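You operate a simulated robot arm through the tools that you are given. There is no shell and no other tool.

Carry out the task below with a simulated robot arm. There is one attempt and no reset: what you move stays moved.

TASK
Put things in order on the stop bench top. At the end: the spacer from the stop bench top stands where the rubber block stood; the blue shim from the stop bench top stands on top of the slide skid; the dust brush stands on top of the peg mallet; the rubber block stands on top of the glazed pad; whatever was shut is shut again. Leave all else as you found it, and nothing knocked over.

Only the result counts: the job must be done as asked and must still hold three seconds after the hand-in. Knocking over, shifting, dropping, spilling or breaking anything else fails it.

THE ROBOT
A 7-joint arm with a two-finger parallel gripper, fixed in place. Base frame: the origin is on the floor under the middle of its stand, x ahead of it, y to its left, z up; the work surface is at about z = 900. Readings come in mm, degrees, newtons and seconds.
With the tool pointing down near the work surface it reaches from about 240 to 680 mm from the base axis. Its first joint turns from -66.0 to 66.0 degrees. Payload 2.4 kg.
Tool frame: the origin (TCP) lies between the finger pads and is the grasp point; the fingertips stand 30 mm ahead of it; z points along the fingers, y is the line along which they close. The gripper opens to 94 mm. The fingers are 28 mm wide and 10 mm thick; the gripper's body (50 by 96 mm) begins 55 mm behind the TCP.
Orientation is told as [roll, pitch, yaw] about the base's x, y, z axes, in that order, counted from this pose: with the fingers straight down and closing along the base's y, the tool's x points along the base's -x, its y along +y and its z along -z.

THE INTERFACE
- The arm moves only by the tool apply_moves. Its argument "commands" is a list that holds one entry, the list of rows, each a list of 7 numbers: the shift along the tool's x, y, z in units of 30 mm (1.0 is 30 mm), then the turn, a rotation vector about the tool's x, y, z in units of 6 degrees (1.0 is 6 degrees), then the finger opening in mm, from 0 to 94. In form: [[[x, y, z, ax, ay, az, gripper], ...]]. A call has 1 to 20 rows; each row shifts and turns the commanded pose from where the row before left it, along the tool's axes as they then stand. A call with a number of a shift or a turn outside -1 to 1 is refused whole. A row lasts 0.2 s, in which the tool goes at most 50 mm and 8.6 degrees; a call with a longer step from one row to the next is refused whole, and so is a gripper value outside its range. Where a pose cannot be reached the arm comes as near as it can. A force on the tool above 40 N (or 10 N above the force at the start of the call, whichever is more), or a blocked arm, ends the call early, and 0.2 s more pass. The fingers move at their own pace (about 153 mm/s each) and stop on an object; they squeeze with about 42 N. The grip force told is the motor's: it shows also when the fingers shut on nothing. Time passes only in rows, and 0.2 s behind the last, so rows that do not move let the fingers close. It gives the time, the measured TCP pose, the force on the tool (base axes), the opening and the grip force at its end, in the units of the frame above (readings bear some noise), with the torque about the TCP (base axes, N m) and any sound that the robot's microphone picked up.
- Cameras (640 x 400 px; columns grow to the right, rows downward): "scene" is fixed at [37.2, 468.9, 1458.2]; the picture's right is [-0.79, -0.61, 0.00], its down [-0.27, 0.35, -0.90] and it looks along [0.55, -0.71, -0.44] (base axes); focal length 345 px, centre (320, 200). "wrist" rides on the gripper at [76, 14, -102] in the tool frame; the picture's right is [-0.18, 0.98, 0.00], its down [-0.75, -0.14, -0.64] and it looks along [-0.63, -0.12, 0.77] (tool axes); focal length 243 px, centre (320, 200). There is no depth. A picture from a camera that has moved, and an enlarged one, comes with that camera's place and axes in the base frame and with its lens.
- capture(camera): a new picture of that camera. The clock stands still meanwhile.
- inspect(camera, box): a new picture of the part [left, top, right, bottom] of that camera's present view, enlarged. The clock stands still meanwhile.
- sign_off(): hands the job in; it is judged then, once.

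Places have to be worked out from the pictures, the camera data and where the tool is seen. Open the gripper and draw the arm clear of the work before you hand the job in, unless the task says otherwise.

The tools are called after "Call:" as name(argument=value, ...) on one line, values as JSON. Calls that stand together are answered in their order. apply_moves: Moves the arm, as the interface text tells. Its arguments: {"type":"object","properties":{"commands":{"type":"array"}},"required":["commands"]} The other tools are called the same way: capture (camera) takes a picture; inspect (camera, box) takes an enlarged picture of a part of a camera's view; sign_off () hands the job in.

At the start:

```text
clock: 0.0
eef_pos: [338.2, -142.7, 1270.8]
orientation: [0.0, 0.0, 0.1]
contact_force: [-0.4, -0.3, 0.2]
wrist_torque: [0.02, -0.03, -0.03]
width: 93.9
finger_force: 0.1
```

scene: 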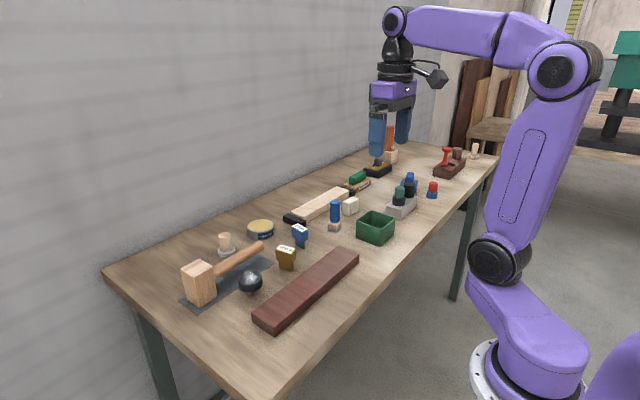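
wrist: 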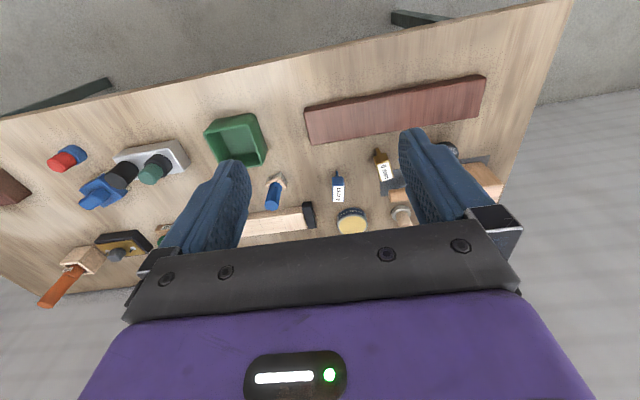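

I begin by looking closely at the bench from the scene camera in several enlarged sections to identify the objects.

Call:
inspect(camera="scene", box=[160, 200, 370, 340])

Call:
inspect(camera="scene", box=[270, 160, 430, 260])

Call:
inspect(camera="scene", box=[340, 110, 500, 210])

Call:
inspect(camera="wrist", box=[0, 80, 320, 310])

Call:
inspect(camera="wrist", box=[220, 60, 540, 260])

```text
2.86 times, centred on (265, 270) of scene
camera zoom: at [37.2, 468.9, 1458.2], right [-0.79, -0.61, 0.0], down [-0.27, 0.35, -0.9], along [0.55, -0.71, -0.44], focal length 984 px, centre (477, 0)
```

zoom: 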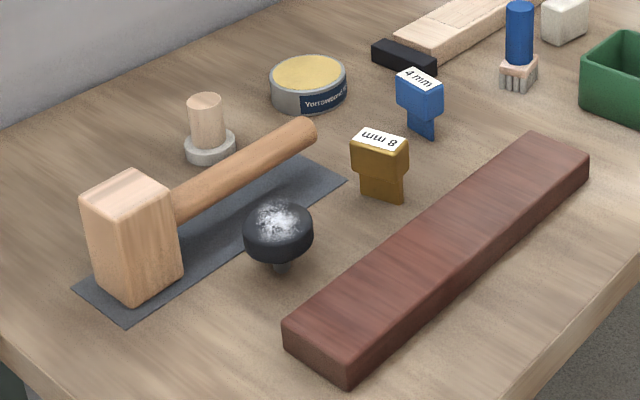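

```text
4.00 times, centred on (350, 210) of scene
camera zoom: at [37.2, 468.9, 1458.2], right [-0.79, -0.61, 0.0], down [-0.27, 0.35, -0.9], along [0.55, -0.71, -0.44], focal length 1378 px, centre (200, 160)
```

zoom: 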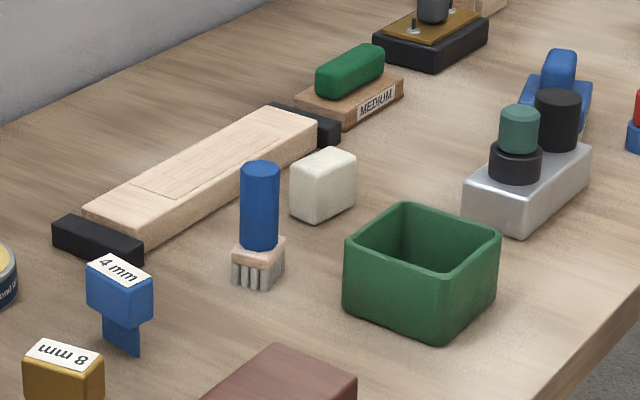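

```text
4.00 times, centred on (420, 160) of scene
camera zoom: at [37.2, 468.9, 1458.2], right [-0.79, -0.61, 0.0], down [-0.27, 0.35, -0.9], along [0.55, -0.71, -0.44], focal length 1378 px, centre (-80, 360)
```

zoom: 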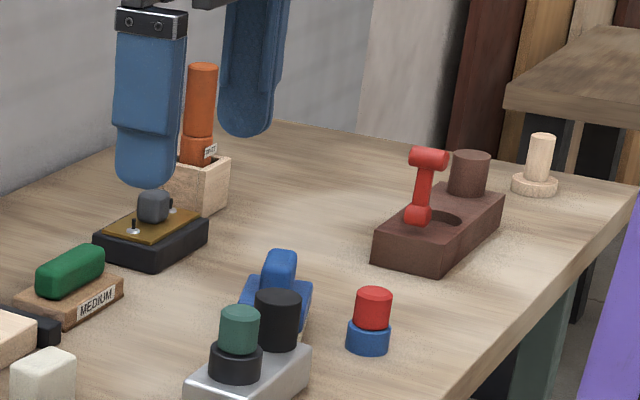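

```text
1.74 times, centred on (160, 195) of wrist
camera zoom: at [261.3, -129.1, 1375.1], right [0.18, 0.98, 0.0], down [0.75, -0.14, 0.64], along [0.63, -0.12, -0.77], focal length 422 px, centre (598, 209)
```

zoom: 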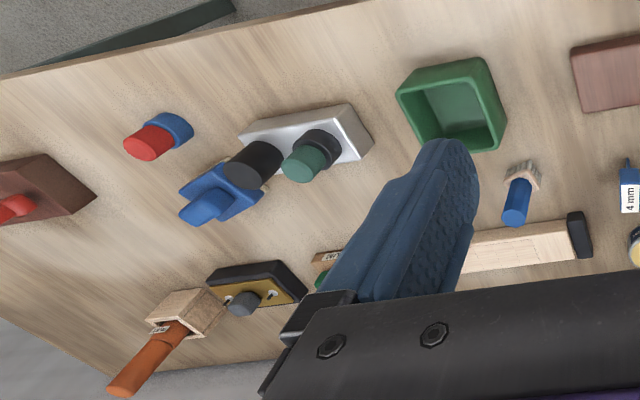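

```text
2.00 times, centred on (380, 160) of wrist
camera zoom: at [261.3, -129.1, 1375.1], right [0.18, 0.98, 0.0], down [0.75, -0.14, 0.64], along [0.63, -0.12, -0.77], focal length 485 px, centre (200, 280)
```

zoom: 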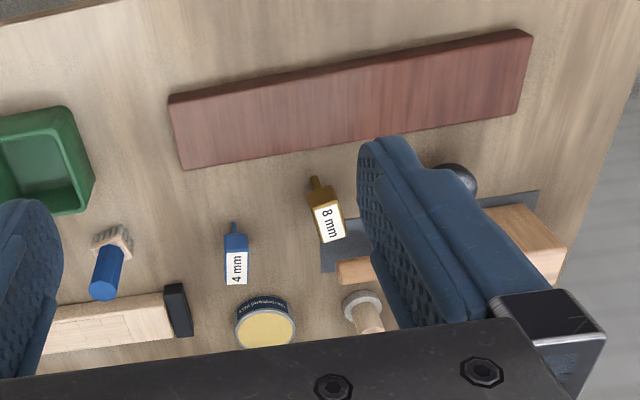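

I see a mallet on a grey sheet, 4 mm/8 mm pieces, a brush, a white block, a green bin, a "MEDIUM" pad and others. I'll move the wrist camera lower over the left part to identify things and measure.

Call:
apply_moves(commands=[[[-0.62, 0.79, 0.83, 0, 0, 0, 94], [-0.62, 0.79, 0.83, 0, 0, 0, 94], [-0.62, 0.79, 0.83, 0, 0, 0, 94], [-0.62, 0.79, 0.83, 0, 0, 0, 94], [-0.62, 0.79, 0.83, 0, 0, 0, 94], [-0.62, 0.79, 0.83, 0, 0, 0, 94]]])

Call:
capture(camera="wrist")

Call:
capture(camera="scene")

```text
clock: 1.4
eef_pos: [447.3, 0.4, 1120.4]
orientation: [0.0, 0.1, -0.1]
contact_force: [-0.3, -0.4, -0.8]
wrist_torque: [0.01, 0.01, 0.02]
width: 93.7
finger_force: 0.1
```

```text
taken
camera wrist: at [371.4, 14.6, 1224.3], right [0.19, 0.98, 0.0], down [0.75, -0.14, 0.64], along [0.63, -0.12, -0.77], focal length 243 px, centre (320, 200)
```

wrist: 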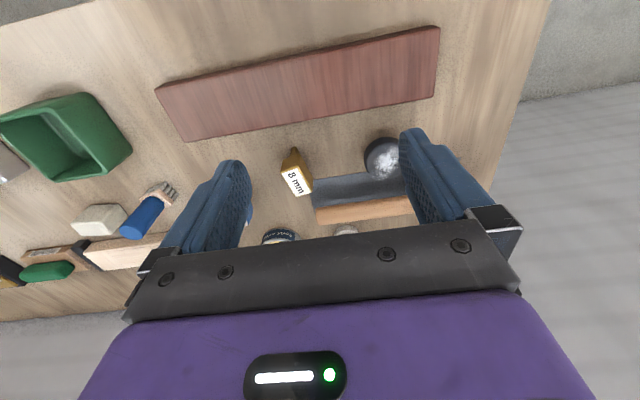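

```text
taken
```

scene: 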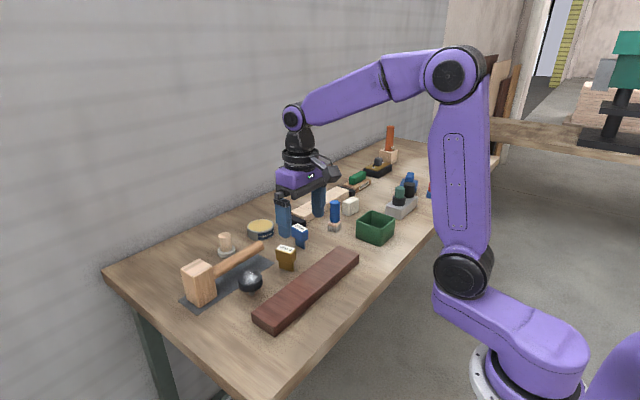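

The gripper body hides the far part of the view, so I move further ahead in x to bring the mallet, tin and 4 mm/8 mm pieces into the unobstructed upper half.

Call:
apply_moves(commands=[[[-1, 0.4, -0.1, 0, 0, 0, 94], [-1, 0.4, -0.1, 0, 0, 0, 94], [-1, 0.4, -0.1, 0, 0, 0, 94], [-1, 0.4, -0.1, 0, 0, 0, 94], [-0.8, 0.4, -0.1, 0, 0, 0, 94]]])

Call:
capture(camera="wrist")

```text
clock: 2.6
eef_pos: [593.0, 58.2, 1137.5]
orientation: [0.0, 0.0, -0.1]
contact_force: [-0.4, 0.6, 0.1]
wrist_torque: [-0.02, 0.01, -0.02]
width: 93.9
finger_force: 0.0
```

```text
taken
camera wrist: at [517.5, 72.3, 1241.2], right [0.19, 0.98, 0.0], down [0.75, -0.14, 0.64], along [0.63, -0.12, -0.77], focal length 243 px, centre (320, 200)
```

wrist: 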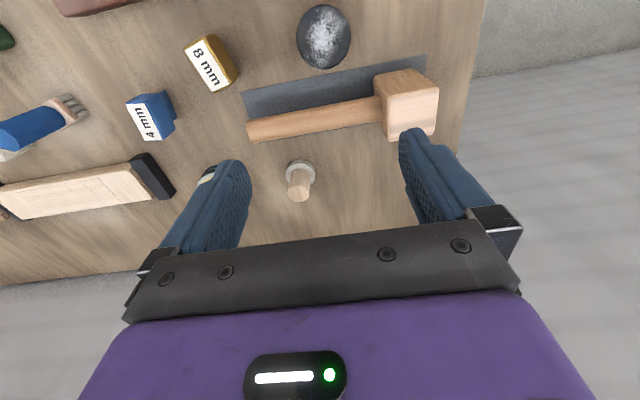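

Clear view of the mallet, 8 mm, 4 mm pieces, and plank. I enlarge this and then shift to the right part of the bench (−y).

Call:
inspect(camera="wrist", box=[160, 0, 480, 200])

Call:
inspect(camera="wrist", box=[0, 0, 260, 260])

Call:
apply_moves(commands=[[[0.3, -1, 0, 0, 0, 0, 94], [0.3, -1, 0, 0, 0, 0, 94], [0.3, -1, 0, 0, 0, 0, 94], [0.3, -1, 0, 0, 0, 0, 94], [0.3, -1, 0, 0, 0, 0, 94], [0.3, -1, 0, 0, 0, 0, 94], [0.3, -1, 0, 0, 0, 0, 94], [0.3, -1, 0, 0, 0, 0, 94]]])

Call:
capture(camera="wrist")

```text
2.00 times, centred on (320, 100) of wrist
camera zoom: at [517.5, 72.3, 1241.2], right [0.19, 0.98, 0.0], down [0.75, -0.14, 0.64], along [0.63, -0.12, -0.77], focal length 485 px, centre (320, 400)
```

zoom: 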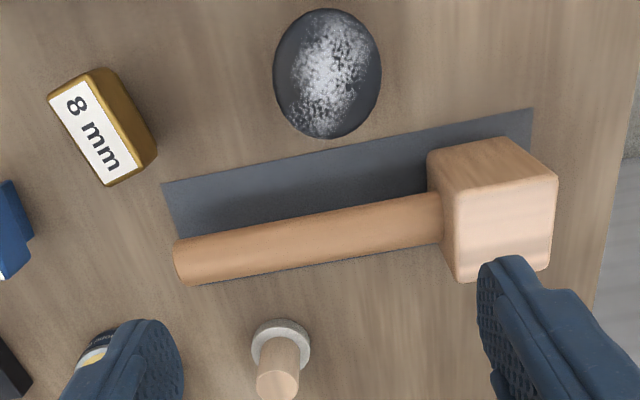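

```text
1.54 times, centred on (130, 130) of wrist
camera zoom: at [517.5, 72.3, 1241.2], right [0.19, 0.98, 0.0], down [0.75, -0.14, 0.64], along [0.63, -0.12, -0.77], focal length 373 px, centre (612, 308)
```

zoom: 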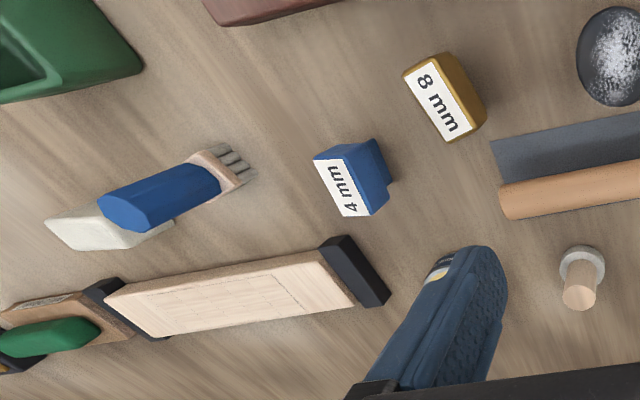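

```text
clock: 4.4
eef_pos: [520.9, -181.7, 1137.9]
orientation: [-0.1, 0.0, 0.1]
contact_force: [0.1, -1.0, -0.4]
wrist_torque: [0.0, -0.02, 0.01]
width: 94.1
finger_force: 0.1
```

```text
taken
camera wrist: at [444.1, -167.4, 1240.7], right [0.18, 0.98, 0.0], down [0.75, -0.14, 0.64], along [0.63, -0.12, -0.77], focal length 243 px, centre (320, 200)
```

wrist: 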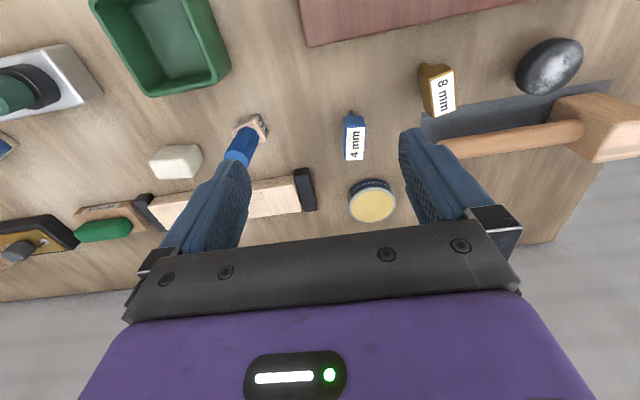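

Next I look further towards −y, at the metal block with knobs, blue slide-like object and "MEDIUM" pad.

Call:
apply_moves(commands=[[[0.0, -1, 0, 0, 0, 0, 94], [0.0, -1, 0, 0, 0, 0, 94], [0.0, -1, 0, 0, 0, 0, 94], [0, -1, 0, 0, 0, 0, 94], [0, -1, 0, 0, 0, 0, 94], [0, -1, 0, 0, 0, 0, 94], [0, -1, 0, 0, 0, 0, 94]]])

Call:
capture(camera="wrist")

Call:
inspect(camera="wrist", box=[0, 0, 320, 240])

Call:
inspect(camera="wrist", box=[180, 0, 480, 240])

```text
clock: 6.0
eef_pos: [519.9, -391.5, 1136.2]
orientation: [0.1, 0.1, 0.0]
contact_force: [0.0, 0.4, 0.5]
wrist_torque: [0.01, 0.0, 0.0]
width: 94.1
finger_force: 0.1
```

```text
taken
camera wrist: at [444.3, -378.1, 1240.2], right [0.18, 0.98, 0.0], down [0.75, -0.14, 0.64], along [0.63, -0.12, -0.77], focal length 243 px, centre (320, 200)
```

wrist: 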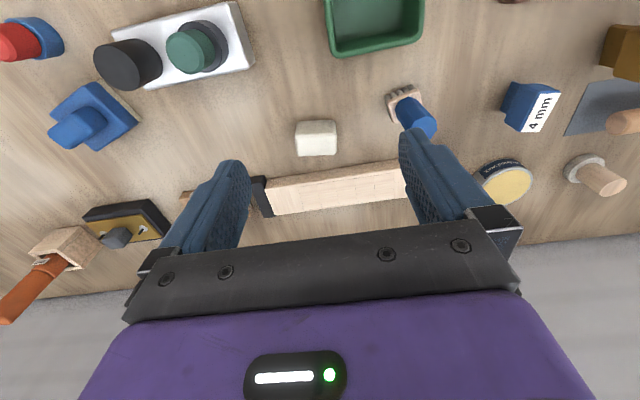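

```text
1.67 times, centred on (160, 120) of wrist
camera zoom: at [444.3, -378.1, 1240.2], right [0.18, 0.98, 0.0], down [0.75, -0.14, 0.64], along [0.63, -0.12, -0.77], focal length 404 px, centre (587, 333)
```

zoom: 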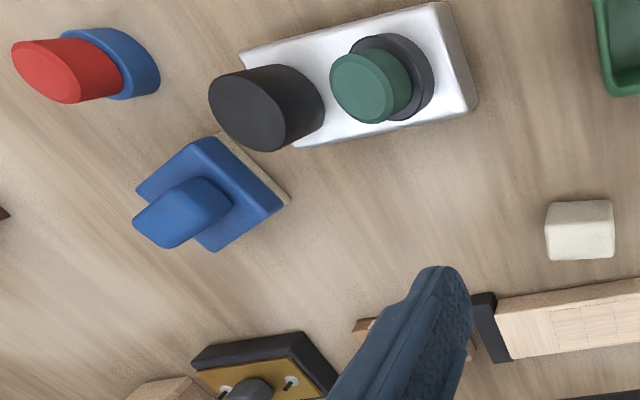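

```text
1.67 times, centred on (330, 120) of wrist
camera zoom: at [444.3, -378.1, 1240.2], right [0.18, 0.98, 0.0], down [0.75, -0.14, 0.64], along [0.63, -0.12, -0.77], focal length 404 px, centre (303, 333)
```

zoom: 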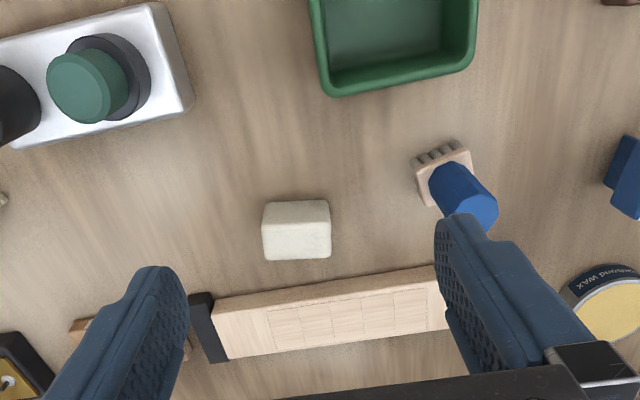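

The 4 mm blue piece, 8 mm brass piece, dome, board and white block need a closer look. I move the wrist camera close above the dome to see what it is.

Call:
apply_moves(commands=[[[0, 1, 0, 0, 0, 0, 94], [0, 1, 0, 0, 0, 0, 94], [0, 1, 0, 0, 0, 0, 94], [0, 1, 0, 0, 0, 0, 94], [0, 1, 0, 0, 0, 0, 94], [0, 1, 0, 0, 0, 0, 94], [0, 1, 0, 0, 0, 0, 94], [0, 1, 0, 0, 0, 0, 94], [0, 1, 0, 0, 0, 0, 94], [0, 1, 0, 0, 0, 0, 94], [0, 1, 0, 0, 0, 0, 94], [0, 1, 0, 0, 0, 0, 94], [0, 1, 0, 0, 0, 0, 94], [0, 1, 0.5, 0, 0, 0, 94], [0, 1, 0.5, 0, 0, 0, 94], [0, 0, 0.8, 0, 0, 0, 94], [0, 0, 0.8, 0, 0, 0, 94]]])

Call:
capture(camera="wrist")

Call:
inspect(camera="wrist", box=[220, 60, 420, 230])

```text
clock: 9.6
eef_pos: [518.7, 59.6, 1057.9]
orientation: [0.0, 0.0, 0.0]
contact_force: [0.9, -0.3, 0.6]
wrist_torque: [0.03, -0.02, 0.0]
width: 94.3
finger_force: 0.0
```

```text
taken
camera wrist: at [443.9, 74.3, 1161.9], right [0.18, 0.98, 0.0], down [0.75, -0.14, 0.64], along [0.63, -0.12, -0.77], focal length 243 px, centre (320, 200)
```

wrist: 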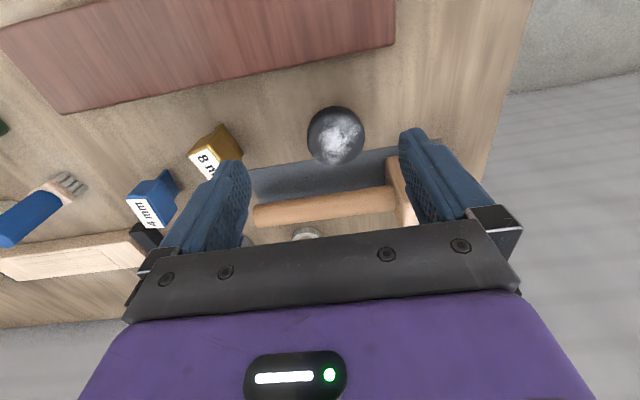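

```text
2.35 times, centred on (320, 145) of wrist
camera zoom: at [443.9, 74.3, 1161.9], right [0.18, 0.98, 0.0], down [0.75, -0.14, 0.64], along [0.63, -0.12, -0.77], focal length 571 px, centre (320, 329)
```

zoom: 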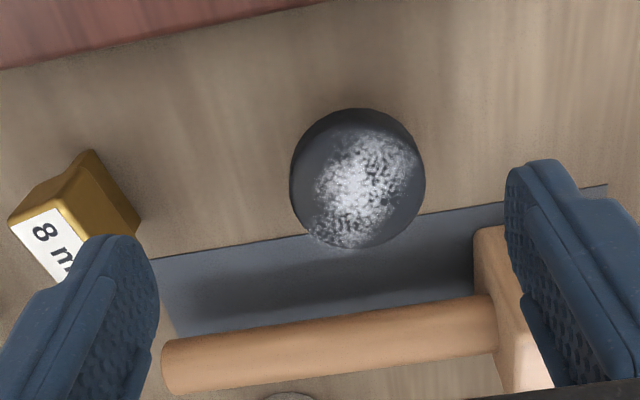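

The dark round item is a disc-like sanding pad with a glazed (white, shiny) patch – likely the "glazed pad". Next I look at the plank with black ends and the white block from closer.

Call:
apply_moves(commands=[[[0, 0, -1, 0, 0, 0, 94], [0, -0.5, -1, 0, 0, 0, 94], [-0.2, -1, 0, 0, 0, 0, 94], [-0.2, -1, 0, 0, 0, 0, 94], [-0.2, -1, 0, 0, 0, 0, 94], [-0.2, -1, 0, 0, 0, 0, 94], [-0.2, -1, 0, 0, 0, 0, 94], [-0.2, -1, 0, 0, 0, 0, 94], [-0.2, -1, 0, 0, 0, 0, 94], [-0.2, -1, 0, 0, 0, 0, 94], [-0.2, -1, 0, 0, 0, 0, 94], [-0.2, -1, 0, 0, 0, 0, 94], [-0.2, -1, 0, 0, 0, 0, 94]]])

Call:
capture(camera="wrist")

Call:
inspect(camera="wrist", box=[120, 20, 400, 230])

```text
clock: 12.4
eef_pos: [585.7, -285.7, 1118.6]
orientation: [-0.1, 0.0, 0.1]
contact_force: [0.3, 0.0, 0.3]
wrist_torque: [-0.03, 0.04, -0.02]
width: 94.1
finger_force: 0.1
```

```text
taken
camera wrist: at [510.8, -271.6, 1222.0], right [0.18, 0.98, 0.0], down [0.75, -0.14, 0.64], along [0.63, -0.12, -0.77], focal length 243 px, centre (320, 200)
```

wrist: 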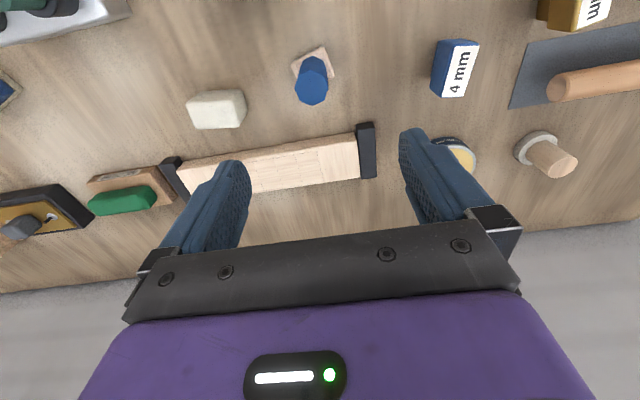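

```text
1.90 times, centred on (260, 125) of wrist
camera zoom: at [510.8, -271.6, 1222.0], right [0.18, 0.98, 0.0], down [0.75, -0.14, 0.64], along [0.63, -0.12, -0.77], focal length 462 px, centre (434, 343)
```

zoom: 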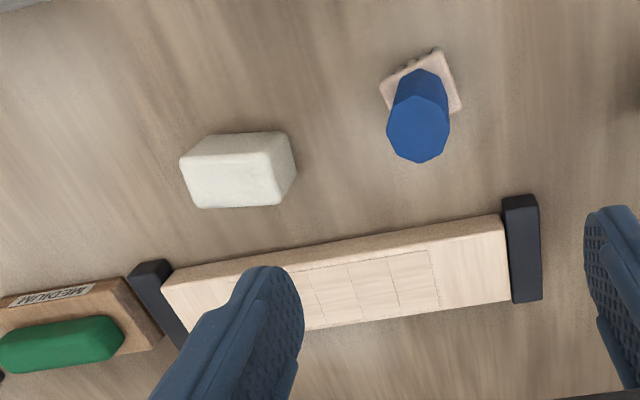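

I zoom into the plank and the red-brown board in the scene camera for more detail.

Call:
inspect(camera="scene", box=[275, 180, 365, 236])

Call:
inspect(camera="scene", box=[240, 235, 370, 335])

Call:
inspect(camera="wrist", box=[150, 110, 390, 240])

Call:
inspect(camera="scene", box=[180, 225, 280, 315])

Call:
inspect(camera="scene", box=[270, 215, 320, 275])

```text
7.11 times, centred on (320, 208) of scene
camera zoom: at [37.2, 469.0, 1458.2], right [-0.79, -0.61, 0.0], down [-0.27, 0.35, -0.9], along [0.55, -0.71, -0.44], focal length 2450 px, centre (320, 143)
```

zoom: 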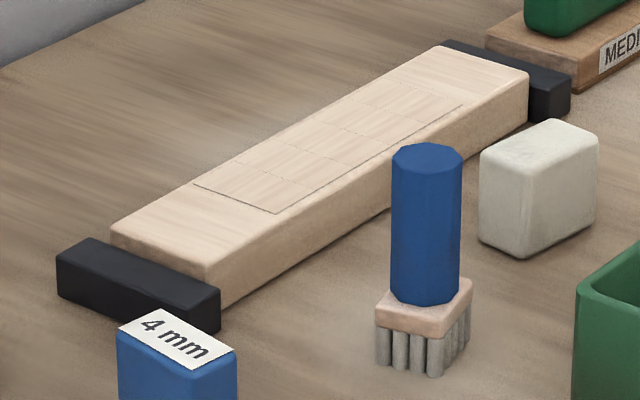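

```text
4.00 times, centred on (305, 285) of scene
camera zoom: at [37.2, 469.0, 1458.2], right [-0.79, -0.61, 0.0], down [-0.27, 0.35, -0.9], along [0.55, -0.71, -0.44], focal length 1378 px, centre (380, -140)
```

zoom: 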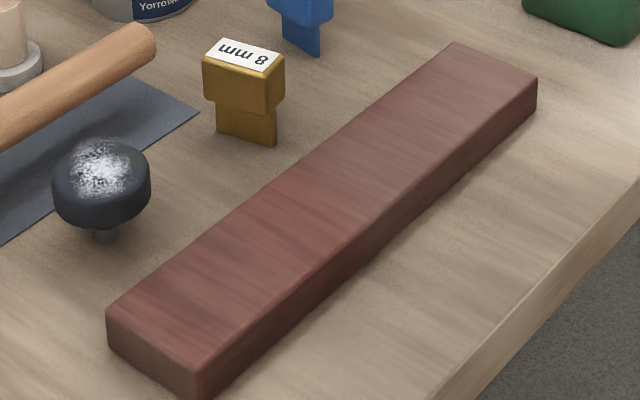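

```text
2.67 times, centred on (270, 175) of wrist
camera zoom: at [510.8, -271.6, 1222.0], right [0.18, 0.98, 0.0], down [0.75, -0.14, 0.64], along [0.63, -0.12, -0.77], focal length 647 px, centre (453, 267)
```

zoom: 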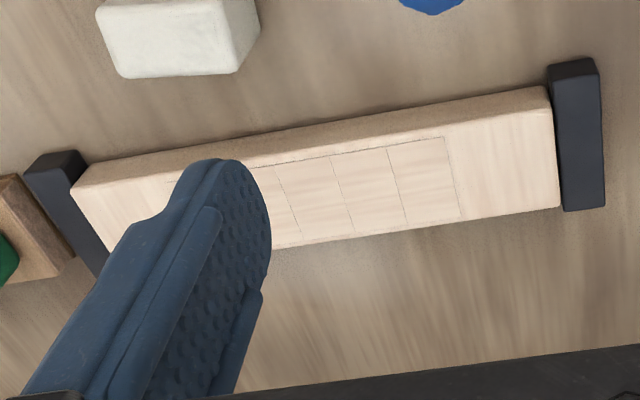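

```text
4.44 times, centred on (230, 270) of scene
camera zoom: at [37.2, 469.0, 1458.2], right [-0.79, -0.61, 0.0], down [-0.27, 0.35, -0.9], along [0.55, -0.71, -0.44], focal length 1531 px, centre (720, -111)
```

zoom: 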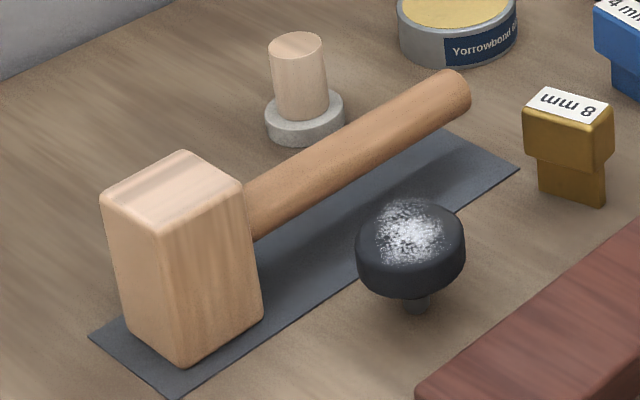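

```text
6.67 times, centred on (295, 245) of scene
camera zoom: at [37.2, 469.0, 1458.2], right [-0.79, -0.61, 0.0], down [-0.27, 0.35, -0.9], along [0.55, -0.71, -0.44], focal length 2297 px, centre (487, -100)
```

zoom: 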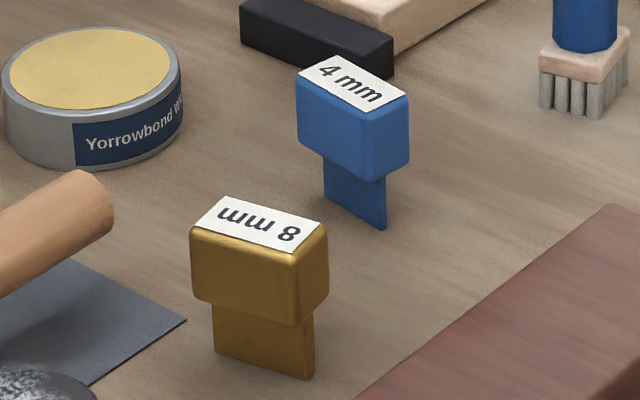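

I identify: white block = rubber block, 8 mm brass piece = spacer, 4 mm = blue shim, dark disc = glazed pad, red-brown board = slide skid. Now high-zoom views of the block and brush for accurate measuring.

Call:
inspect(camera="wrist", box=[176, 80, 256, 140])

Call:
inspect(camera="wrist", box=[276, 40, 346, 110])

Call:
inspect(camera="scene", box=[320, 185, 370, 235])

Call:
inspect(camera="wrist", box=[420, 30, 490, 100])

```text
6.67 times, centred on (216, 110) of wrist
camera zoom: at [510.8, -271.6, 1222.0], right [0.18, 0.98, 0.0], down [0.75, -0.14, 0.64], along [0.63, -0.12, -0.77], focal length 1618 px, centre (1013, 800)
```

zoom: 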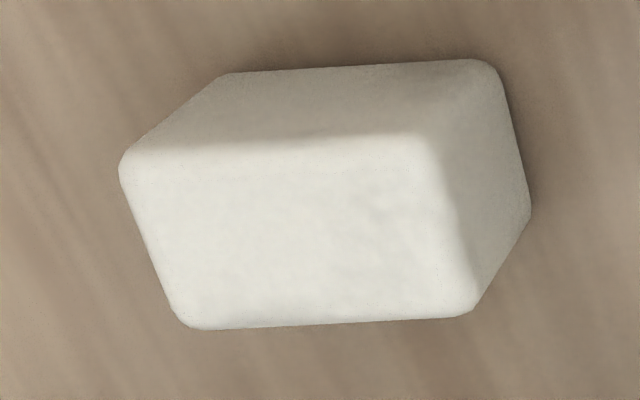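

```text
5.71 times, centred on (311, 75) of wrist
camera zoom: at [510.8, -271.6, 1222.0], right [0.18, 0.98, 0.0], down [0.75, -0.14, 0.64], along [0.63, -0.12, -0.77], focal length 1386 px, centre (371, 914)
```

zoom: 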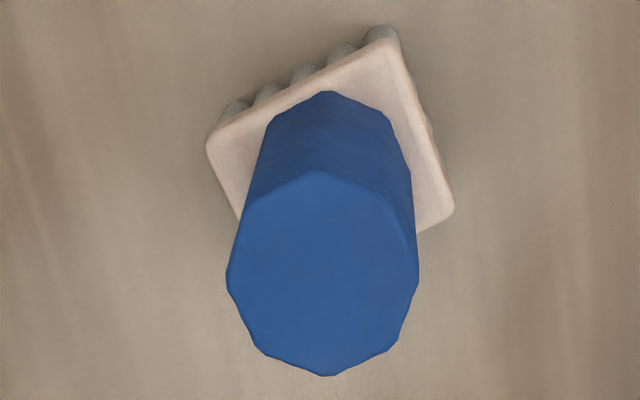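

```text
8.00 times, centred on (345, 210) of scene
camera zoom: at [37.2, 469.0, 1458.2], right [-0.79, -0.61, 0.0], down [-0.27, 0.35, -0.9], along [0.55, -0.71, -0.44], focal length 2756 px, centre (120, 120)
```

zoom: 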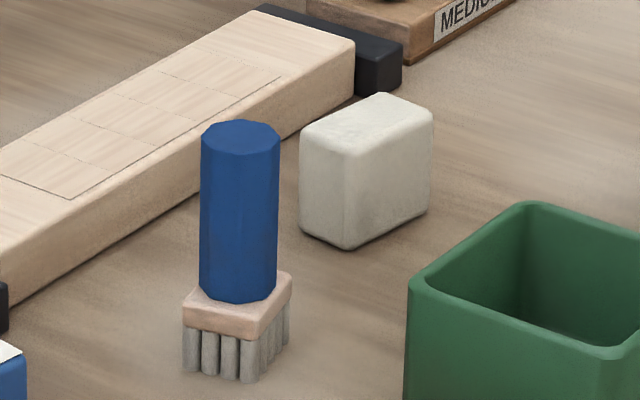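

```text
5.71 times, centred on (455, 65) of wrist
camera zoom: at [510.8, -271.6, 1222.0], right [0.18, 0.98, 0.0], down [0.75, -0.14, 0.64], along [0.63, -0.12, -0.77], focal length 1386 px, centre (-451, 971)
```

zoom: 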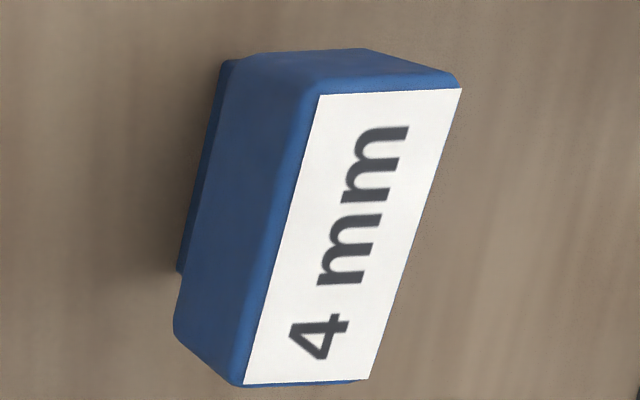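

The block measures about 51×29×47 mm, centred near (591, −411), turned about 7° (r ≈ 720 mm, so I need to tilt the tool outward). I turn the tool 7° in yaw, tilt 20° outward, and move above the block.

Call:
apply_moves(commands=[[[0, 0, 0, 0, 0, 0.6, 94], [0, 0, 0, 0, 0, 0.6, 94], [0, 0, 0, 0, -0.8333, 0, 94], [0, 0, 0, 0, -0.8333, 0, 94], [0, 0, 0, 0, -0.8333, 0, 94], [0, 0, 0, 0, -0.8333, 0, 94], [0, -0.824, 0.415, 0, 0, 0, 94], [0, -0.824, 0.415, 0, 0, 0, 94], [0, -0.824, 0.415, 0, 0, 0, 94], [0, -0.824, 0.415, 0, 0, 0, 94], [0, -0.824, 0.415, 0, 0, 0, 94], [0, 0, 0, 0, 0, 0, 94]]])

Call:
capture(camera="wrist")

Call:
capture(camera="scene")

```text
clock: 15.0
eef_pos: [592.2, -412.1, 1059.4]
orientation: [0.0, -20.0, -7.2]
contact_force: [-0.5, -0.6, -0.7]
wrist_torque: [-0.02, 0.0, -0.01]
width: 94.1
finger_force: 0.2
```

```text
taken
camera wrist: at [488.2, -384.8, 1131.8], right [0.29, 0.95, 0.06], down [0.47, -0.2, 0.86], along [0.83, -0.22, -0.5], focal length 243 px, centre (320, 200)
```

wrist: 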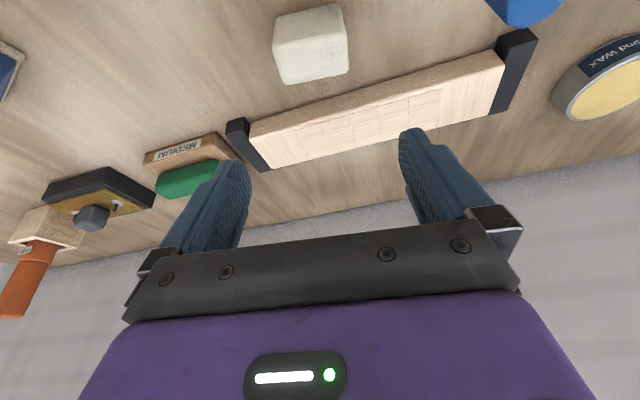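

```text
taken
```

scene: 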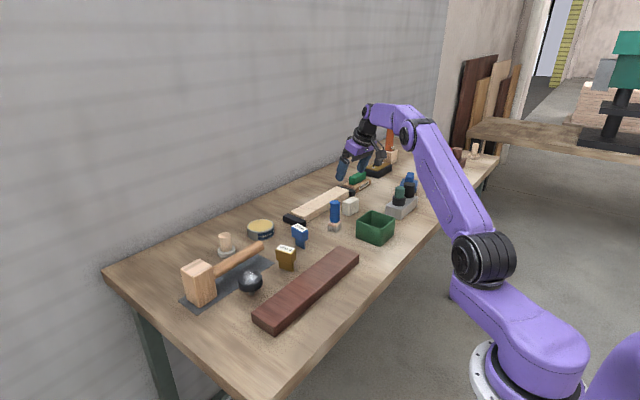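

Reached with tilt; the block appears where predicted. I descend straight down to z≈985 and check the alignment.

Call:
apply_moves(commands=[[[0.293, 0.01, 0.769, 0, 0, 0, 94], [0.293, 0.01, 0.769, 0, 0, 0, 94], [0.293, 0.01, 0.769, 0, 0, 0, 94], [0, 0, 0, 0, 0, 0, 94]]])

Call:
capture(camera="wrist")

Call:
inspect(camera="scene", box=[310, 130, 430, 240])

```text
clock: 16.0
eef_pos: [592.3, -409.7, 986.9]
orientation: [0.1, -20.0, -7.1]
contact_force: [-0.6, -1.0, -0.9]
wrist_torque: [0.0, -0.04, -0.04]
width: 93.9
finger_force: 0.0
```

```text
taken
camera wrist: at [488.2, -382.4, 1057.6], right [0.3, 0.95, 0.06], down [0.47, -0.2, 0.86], along [0.83, -0.23, -0.5], focal length 243 px, centre (320, 200)
```

wrist: 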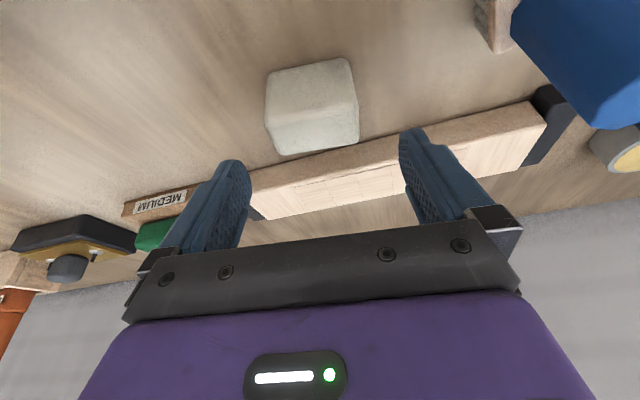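

```text
3.64 times, centred on (370, 185) of scene
camera zoom: at [37.2, 468.9, 1458.2], right [-0.79, -0.61, 0.0], down [-0.27, 0.35, -0.9], along [0.55, -0.71, -0.44], focal length 1253 px, centre (138, 254)
```

zoom: 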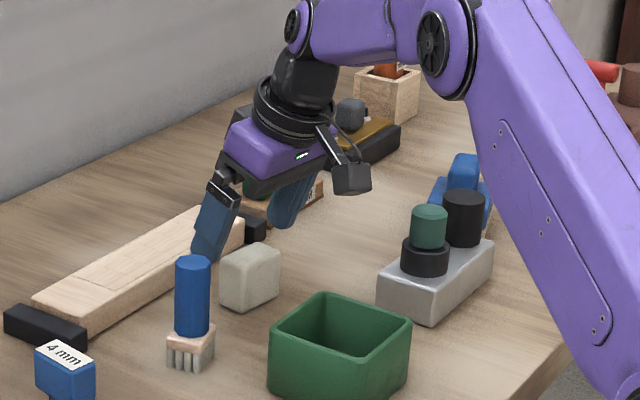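

Aligned well. I descend to z≈940 and close the fingers on the block.

Call:
apply_moves(commands=[[[0.285, -0.024, 0.73, 0, 0, 0, 94], [0.285, -0.024, 0.73, 0, 0, 0, 94], [0, 0, 0, 0, 0, 0, 94], [0, 0, 0, 0, 0, 0, 70], [0, 0, 0, 0, 0, 0, 40], [0, 0, 0, 0, 0, 0, 30], [0, 0, 0, 0, 0, 0, 30]]])

Call:
capture(camera="wrist")

Call:
inspect(camera="scene", box=[310, 150, 410, 240])

```text
clock: 17.6
eef_pos: [590.0, -411.2, 939.9]
orientation: [0.0, -20.0, -7.2]
contact_force: [0.2, 0.3, -0.1]
wrist_torque: [0.02, 0.01, 0.02]
width: 58.6
finger_force: 42.4
```

```text
taken
camera wrist: at [486.1, -383.2, 1011.2], right [0.3, 0.95, 0.06], down [0.47, -0.2, 0.86], along [0.83, -0.23, -0.5], focal length 243 px, centre (320, 200)
```

wrist: 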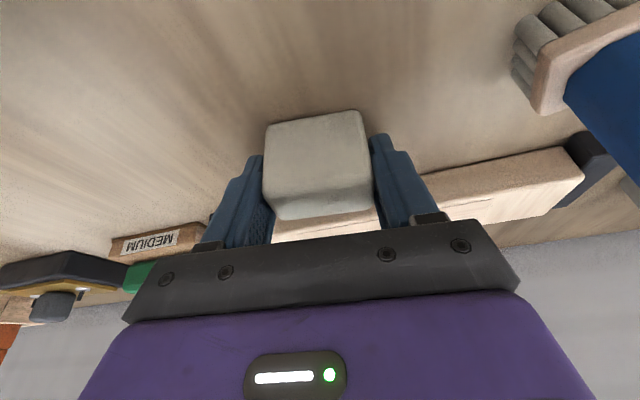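

```text
4.44 times, centred on (360, 195) of scene
camera zoom: at [37.3, 468.9, 1458.2], right [-0.79, -0.61, 0.0], down [-0.27, 0.35, -0.9], along [0.55, -0.71, -0.44], focal length 1531 px, centre (142, 222)
```

zoom: 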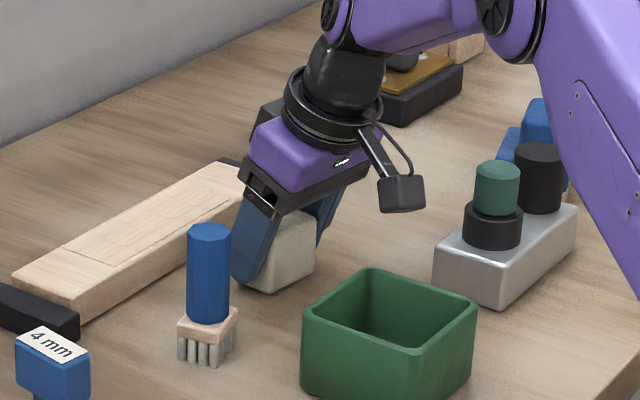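

Gripped (width 58.6 mm, 42 N). I zoom the wrist view to determine where the block sits relative to the TCP, and the scene for the pad's heights.

Call:
inspect(camera="wrist", box=[240, 95, 400, 225])

Call:
inspect(camera="scene", box=[232, 260, 272, 300])

```text
3.08 times, centred on (320, 160) of wrist
camera zoom: at [486.1, -383.2, 1011.2], right [0.3, 0.95, 0.06], down [0.47, -0.2, 0.86], along [0.83, -0.23, -0.5], focal length 746 px, centre (320, 323)
```

zoom: 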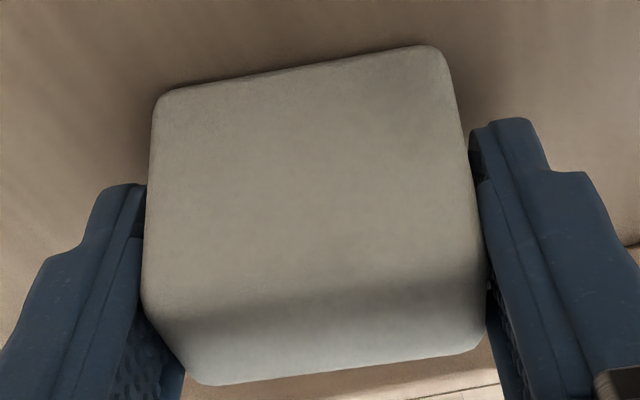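

```text
10.00 times, centred on (252, 280) of scene
camera zoom: at [37.3, 468.9, 1458.2], right [-0.79, -0.61, 0.0], down [-0.27, 0.35, -0.9], along [0.55, -0.71, -0.44], focal length 3446 px, centre (1000, -600)
```

zoom: 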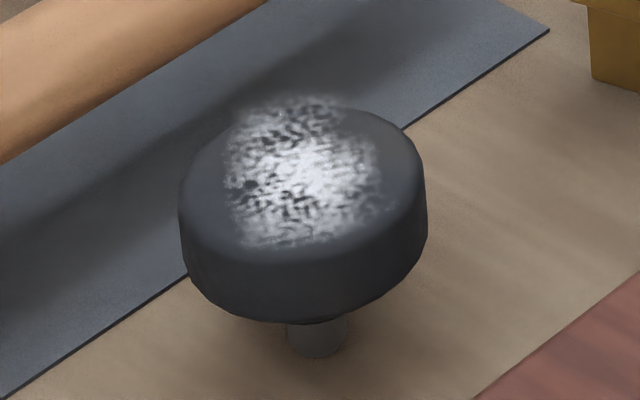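

The block's centre sits about 2–3 mm beyond the TCP in x. I lift 120 mm straight up and then carry it to above the glazed pad near (546, 69, 1060).

Call:
apply_moves(commands=[[[-0.171, 0, -0.47, 0, 0, 0, 30], [-0.342, 0, -0.94, 0, 0, 0, 30], [-0.342, 0, -0.94, 0, 0, 0, 30], [-0.342, 0, -0.94, 0, 0, 0, 30], [-0.171, 0, -0.47, 0, 0, 0, 30], [0, 0, 0, 0, 0, 0, 30]]])

Call:
apply_moves(commands=[[[0.1, 0.46, -0.035, 0, 0, 0, 30], [0.191, 0.923, -0.0696, 0, 0, 0, 30], [0.191, 0.923, -0.0696, 0, 0, 0, 30], [0.191, 0.923, -0.0696, 0, 0, 0, 30], [0.191, 0.923, -0.0696, 0, 0, 0, 30], [0.191, 0.923, -0.0696, 0, 0, 0, 30], [0.191, 0.923, -0.0696, 0, 0, 0, 30], [0.191, 0.923, -0.0696, 0, 0, 0, 30], [0.191, 0.923, -0.0696, 0, 0, 0, 30], [0.191, 0.923, -0.0696, 0, 0, 0, 30], [0.191, 0.923, -0.0696, 0, 0, 0, 30], [0.191, 0.923, -0.0696, 0, 0, 0, 30], [0.191, 0.923, -0.0696, 0, 0, 0, 30], [0.191, 0.923, -0.0696, 0, 0, 0, 30], [0.191, 0.923, -0.0696, 0, 0, 0, 30], [0.191, 0.923, -0.0696, 0, 0, 0, 30], [0.191, 0.923, -0.0696, 0, 0, 0, 30], [0.091, 0.463, -0.0346, 0, 0, 0, 30], [0, 0, 0, 0, 0, 0, 30]]])

Call:
capture(camera="wrist")

Call:
inspect(camera="wrist", box=[240, 0, 400, 120])

Call:
inspect(camera="scene", box=[170, 180, 330, 320])

```text
clock: 19.0
eef_pos: [589.3, -410.7, 1059.5]
orientation: [0.0, -20.0, -7.3]
contact_force: [0.0, 0.1, -0.8]
wrist_torque: [-0.01, -0.01, -0.05]
width: 58.7
finger_force: 41.4
```

```text
clock: 23.0
eef_pos: [548.1, 68.4, 1061.2]
orientation: [-0.1, -20.0, -7.3]
contact_force: [-0.8, 0.0, -0.9]
wrist_torque: [0.01, -0.03, -0.02]
width: 58.5
finger_force: 42.0
```

```text
taken
camera wrist: at [444.1, 96.2, 1132.3], right [0.3, 0.95, 0.06], down [0.47, -0.2, 0.86], along [0.83, -0.23, -0.5], focal length 243 px, centre (320, 200)
```

wrist: 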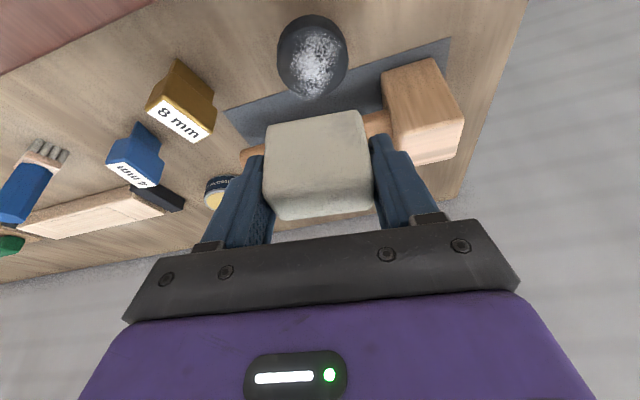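

```text
3.33 times, centred on (320, 60) of wrist
camera zoom: at [444.1, 96.2, 1132.3], right [0.3, 0.95, 0.06], down [0.47, -0.2, 0.86], along [0.83, -0.23, -0.5], focal length 809 px, centre (320, 667)
```

zoom: 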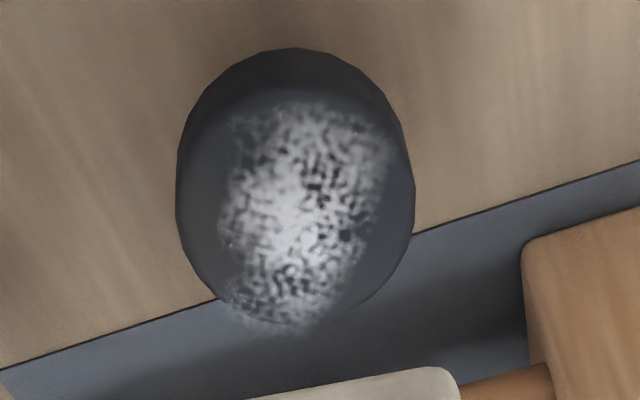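

```text
2.86 times, centred on (250, 250) of scene
camera zoom: at [37.2, 468.9, 1458.2], right [-0.79, -0.61, 0.0], down [-0.27, 0.35, -0.9], along [0.55, -0.71, -0.44], focal length 984 px, centre (520, 57)
```

zoom: 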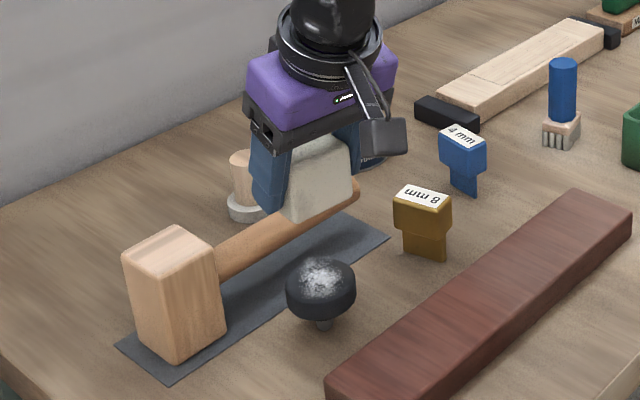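

Combining three views, the pad centre is near (548.8, 71.0), top about z 950–957. I lower to TCP z≈1010 with a small correction and check the gap.

Call:
apply_moves(commands=[[[0.322, 0.035, 0.789, 0, 0, 0, 30], [0.322, 0.035, 0.789, 0, 0, 0, 30], [0, 0, 0, 0, 0, 0, 30]]])

Call:
inspect(camera="scene", box=[220, 220, 300, 310])

Call:
capture(camera="wrist")

Call:
inspect(camera="wrist", box=[230, 20, 410, 220])

```text
clock: 23.8
eef_pos: [544.8, 70.7, 1009.6]
orientation: [0.0, -20.0, -7.2]
contact_force: [-0.4, 0.1, -1.2]
wrist_torque: [-0.01, 0.0, 0.03]
width: 58.7
finger_force: 42.1
```

```text
4.44 times, centred on (260, 265) of scene
camera zoom: at [37.3, 468.9, 1458.2], right [-0.79, -0.61, 0.0], down [-0.27, 0.35, -0.9], along [0.55, -0.71, -0.44], focal length 1531 px, centre (587, -89)
```

zoom: 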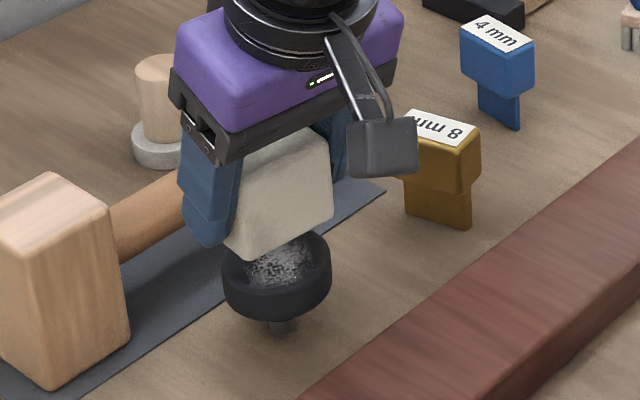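

```text
taken
camera wrist: at [441.6, 98.3, 1080.3], right [0.3, 0.95, 0.06], down [0.47, -0.2, 0.86], along [0.83, -0.23, -0.5], focal length 243 px, centre (320, 200)
```

wrist: 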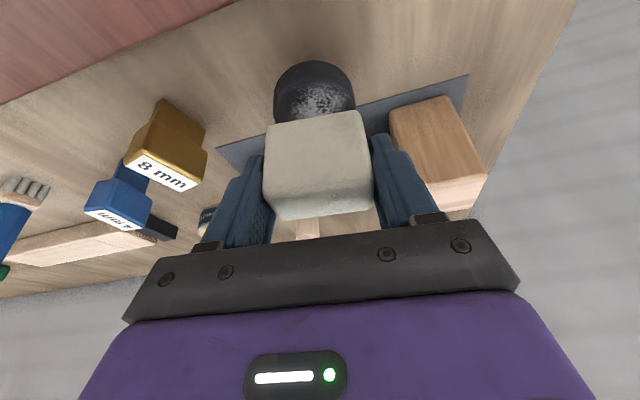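

```text
2.00 times, centred on (320, 120) of wrist
camera zoom: at [441.6, 98.3, 1080.3], right [0.3, 0.95, 0.06], down [0.47, -0.2, 0.86], along [0.83, -0.23, -0.5], focal length 485 px, centre (320, 360)
```

zoom: 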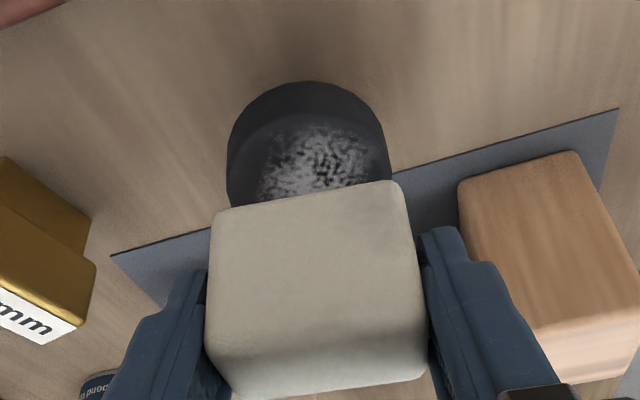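

The block is centred over the pad to within a millimetre or two. I lower 10 mm more with a 1 mm x correction and read the force.

Call:
apply_moves(commands=[[[0.085, 0.021, 0.324, 0, 0, 0, 30], [0, 0, 0, 0, 0, 0, 30]]])

Call:
inspect(camera="scene", box=[230, 240, 280, 300])

```text
clock: 24.4
eef_pos: [547.7, 71.2, 999.5]
orientation: [0.0, -20.0, -7.2]
contact_force: [0.2, -0.1, -0.1]
wrist_torque: [0.0, 0.03, -0.02]
width: 58.5
finger_force: 42.0
```

```text
6.67 times, centred on (255, 270) of scene
camera zoom: at [37.3, 468.9, 1458.2], right [-0.79, -0.61, 0.0], down [-0.27, 0.35, -0.9], along [0.55, -0.71, -0.44], focal length 2297 px, centre (753, -267)
```

zoom: 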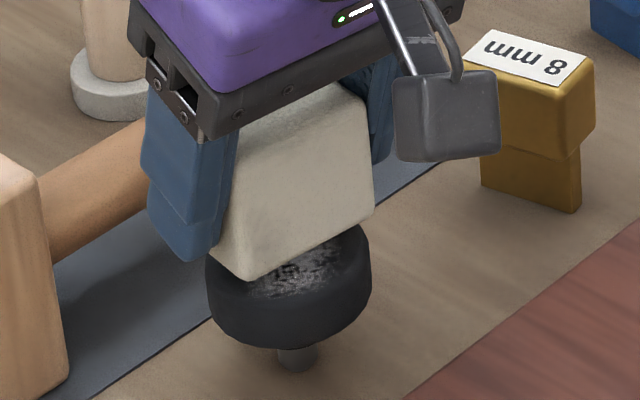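

Still a gap, no contact force. I lower in 2 mm steps, watching the force.

Call:
apply_moves(commands=[[[0.0228, 0, 0.0627, 0, 0, 0, 30], [0, 0, 0, 0, 0, 0, 30]]])

Call:
apply_moves(commands=[[[0.0228, 0, 0.0627, 0, 0, 0, 30], [0, 0, 0, 0, 0, 0, 30]]])

Call:
inspect(camera="scene", box=[230, 240, 280, 300])

```text
clock: 25.0
eef_pos: [546.0, 70.5, 997.8]
orientation: [0.0, -20.0, -7.3]
contact_force: [-0.6, -0.2, -0.6]
wrist_torque: [-0.01, 0.03, 0.0]
width: 58.5
finger_force: 42.5
```

```text
clock: 25.6
eef_pos: [545.6, 71.1, 995.0]
orientation: [0.1, -20.0, -7.3]
contact_force: [0.3, -0.2, -1.5]
wrist_torque: [0.0, 0.01, -0.02]
width: 58.7
finger_force: 42.0
```

```text
6.67 times, centred on (255, 270) of scene
camera zoom: at [37.3, 468.9, 1458.2], right [-0.79, -0.61, 0.0], down [-0.27, 0.35, -0.9], along [0.55, -0.71, -0.44], focal length 2297 px, centre (753, -267)
```

zoom: 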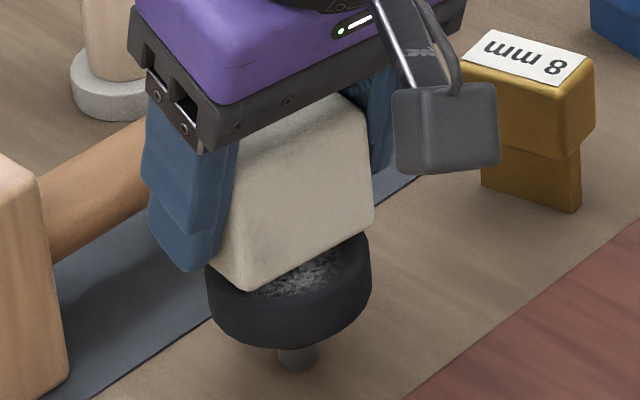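

No contact yet. I keep lowering in small steps.

Call:
apply_moves(commands=[[[0.0171, 0, 0.047, 0, 0, 0, 30], [0, 0, 0, 0, 0, 0, 30]]])

Call:
apply_moves(commands=[[[0.0171, 0, 0.047, 0, 0, 0, 30], [0, 0, 0, 0, 0, 0, 30]]])

Call:
inspect(camera="scene", box=[230, 240, 280, 300])

```text
clock: 26.2
eef_pos: [546.6, 70.8, 994.2]
orientation: [0.0, -20.0, -7.2]
contact_force: [-0.4, 0.4, -1.3]
wrist_torque: [0.0, 0.01, 0.01]
width: 58.7
finger_force: 41.9
```

```text
clock: 26.8
eef_pos: [546.9, 71.9, 990.9]
orientation: [0.0, -20.1, -7.2]
contact_force: [0.5, 0.2, -0.3]
wrist_torque: [0.01, 0.0, 0.0]
width: 58.9
finger_force: 42.2
```

```text
6.67 times, centred on (255, 270) of scene
camera zoom: at [37.3, 468.9, 1458.2], right [-0.79, -0.61, 0.0], down [-0.27, 0.35, -0.9], along [0.55, -0.71, -0.44], focal length 2297 px, centre (753, -267)
```

zoom: 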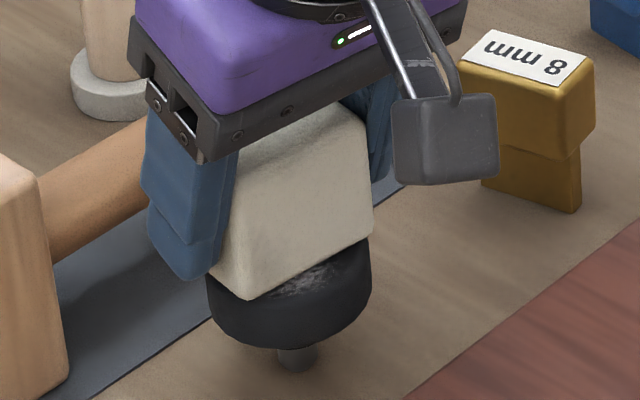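

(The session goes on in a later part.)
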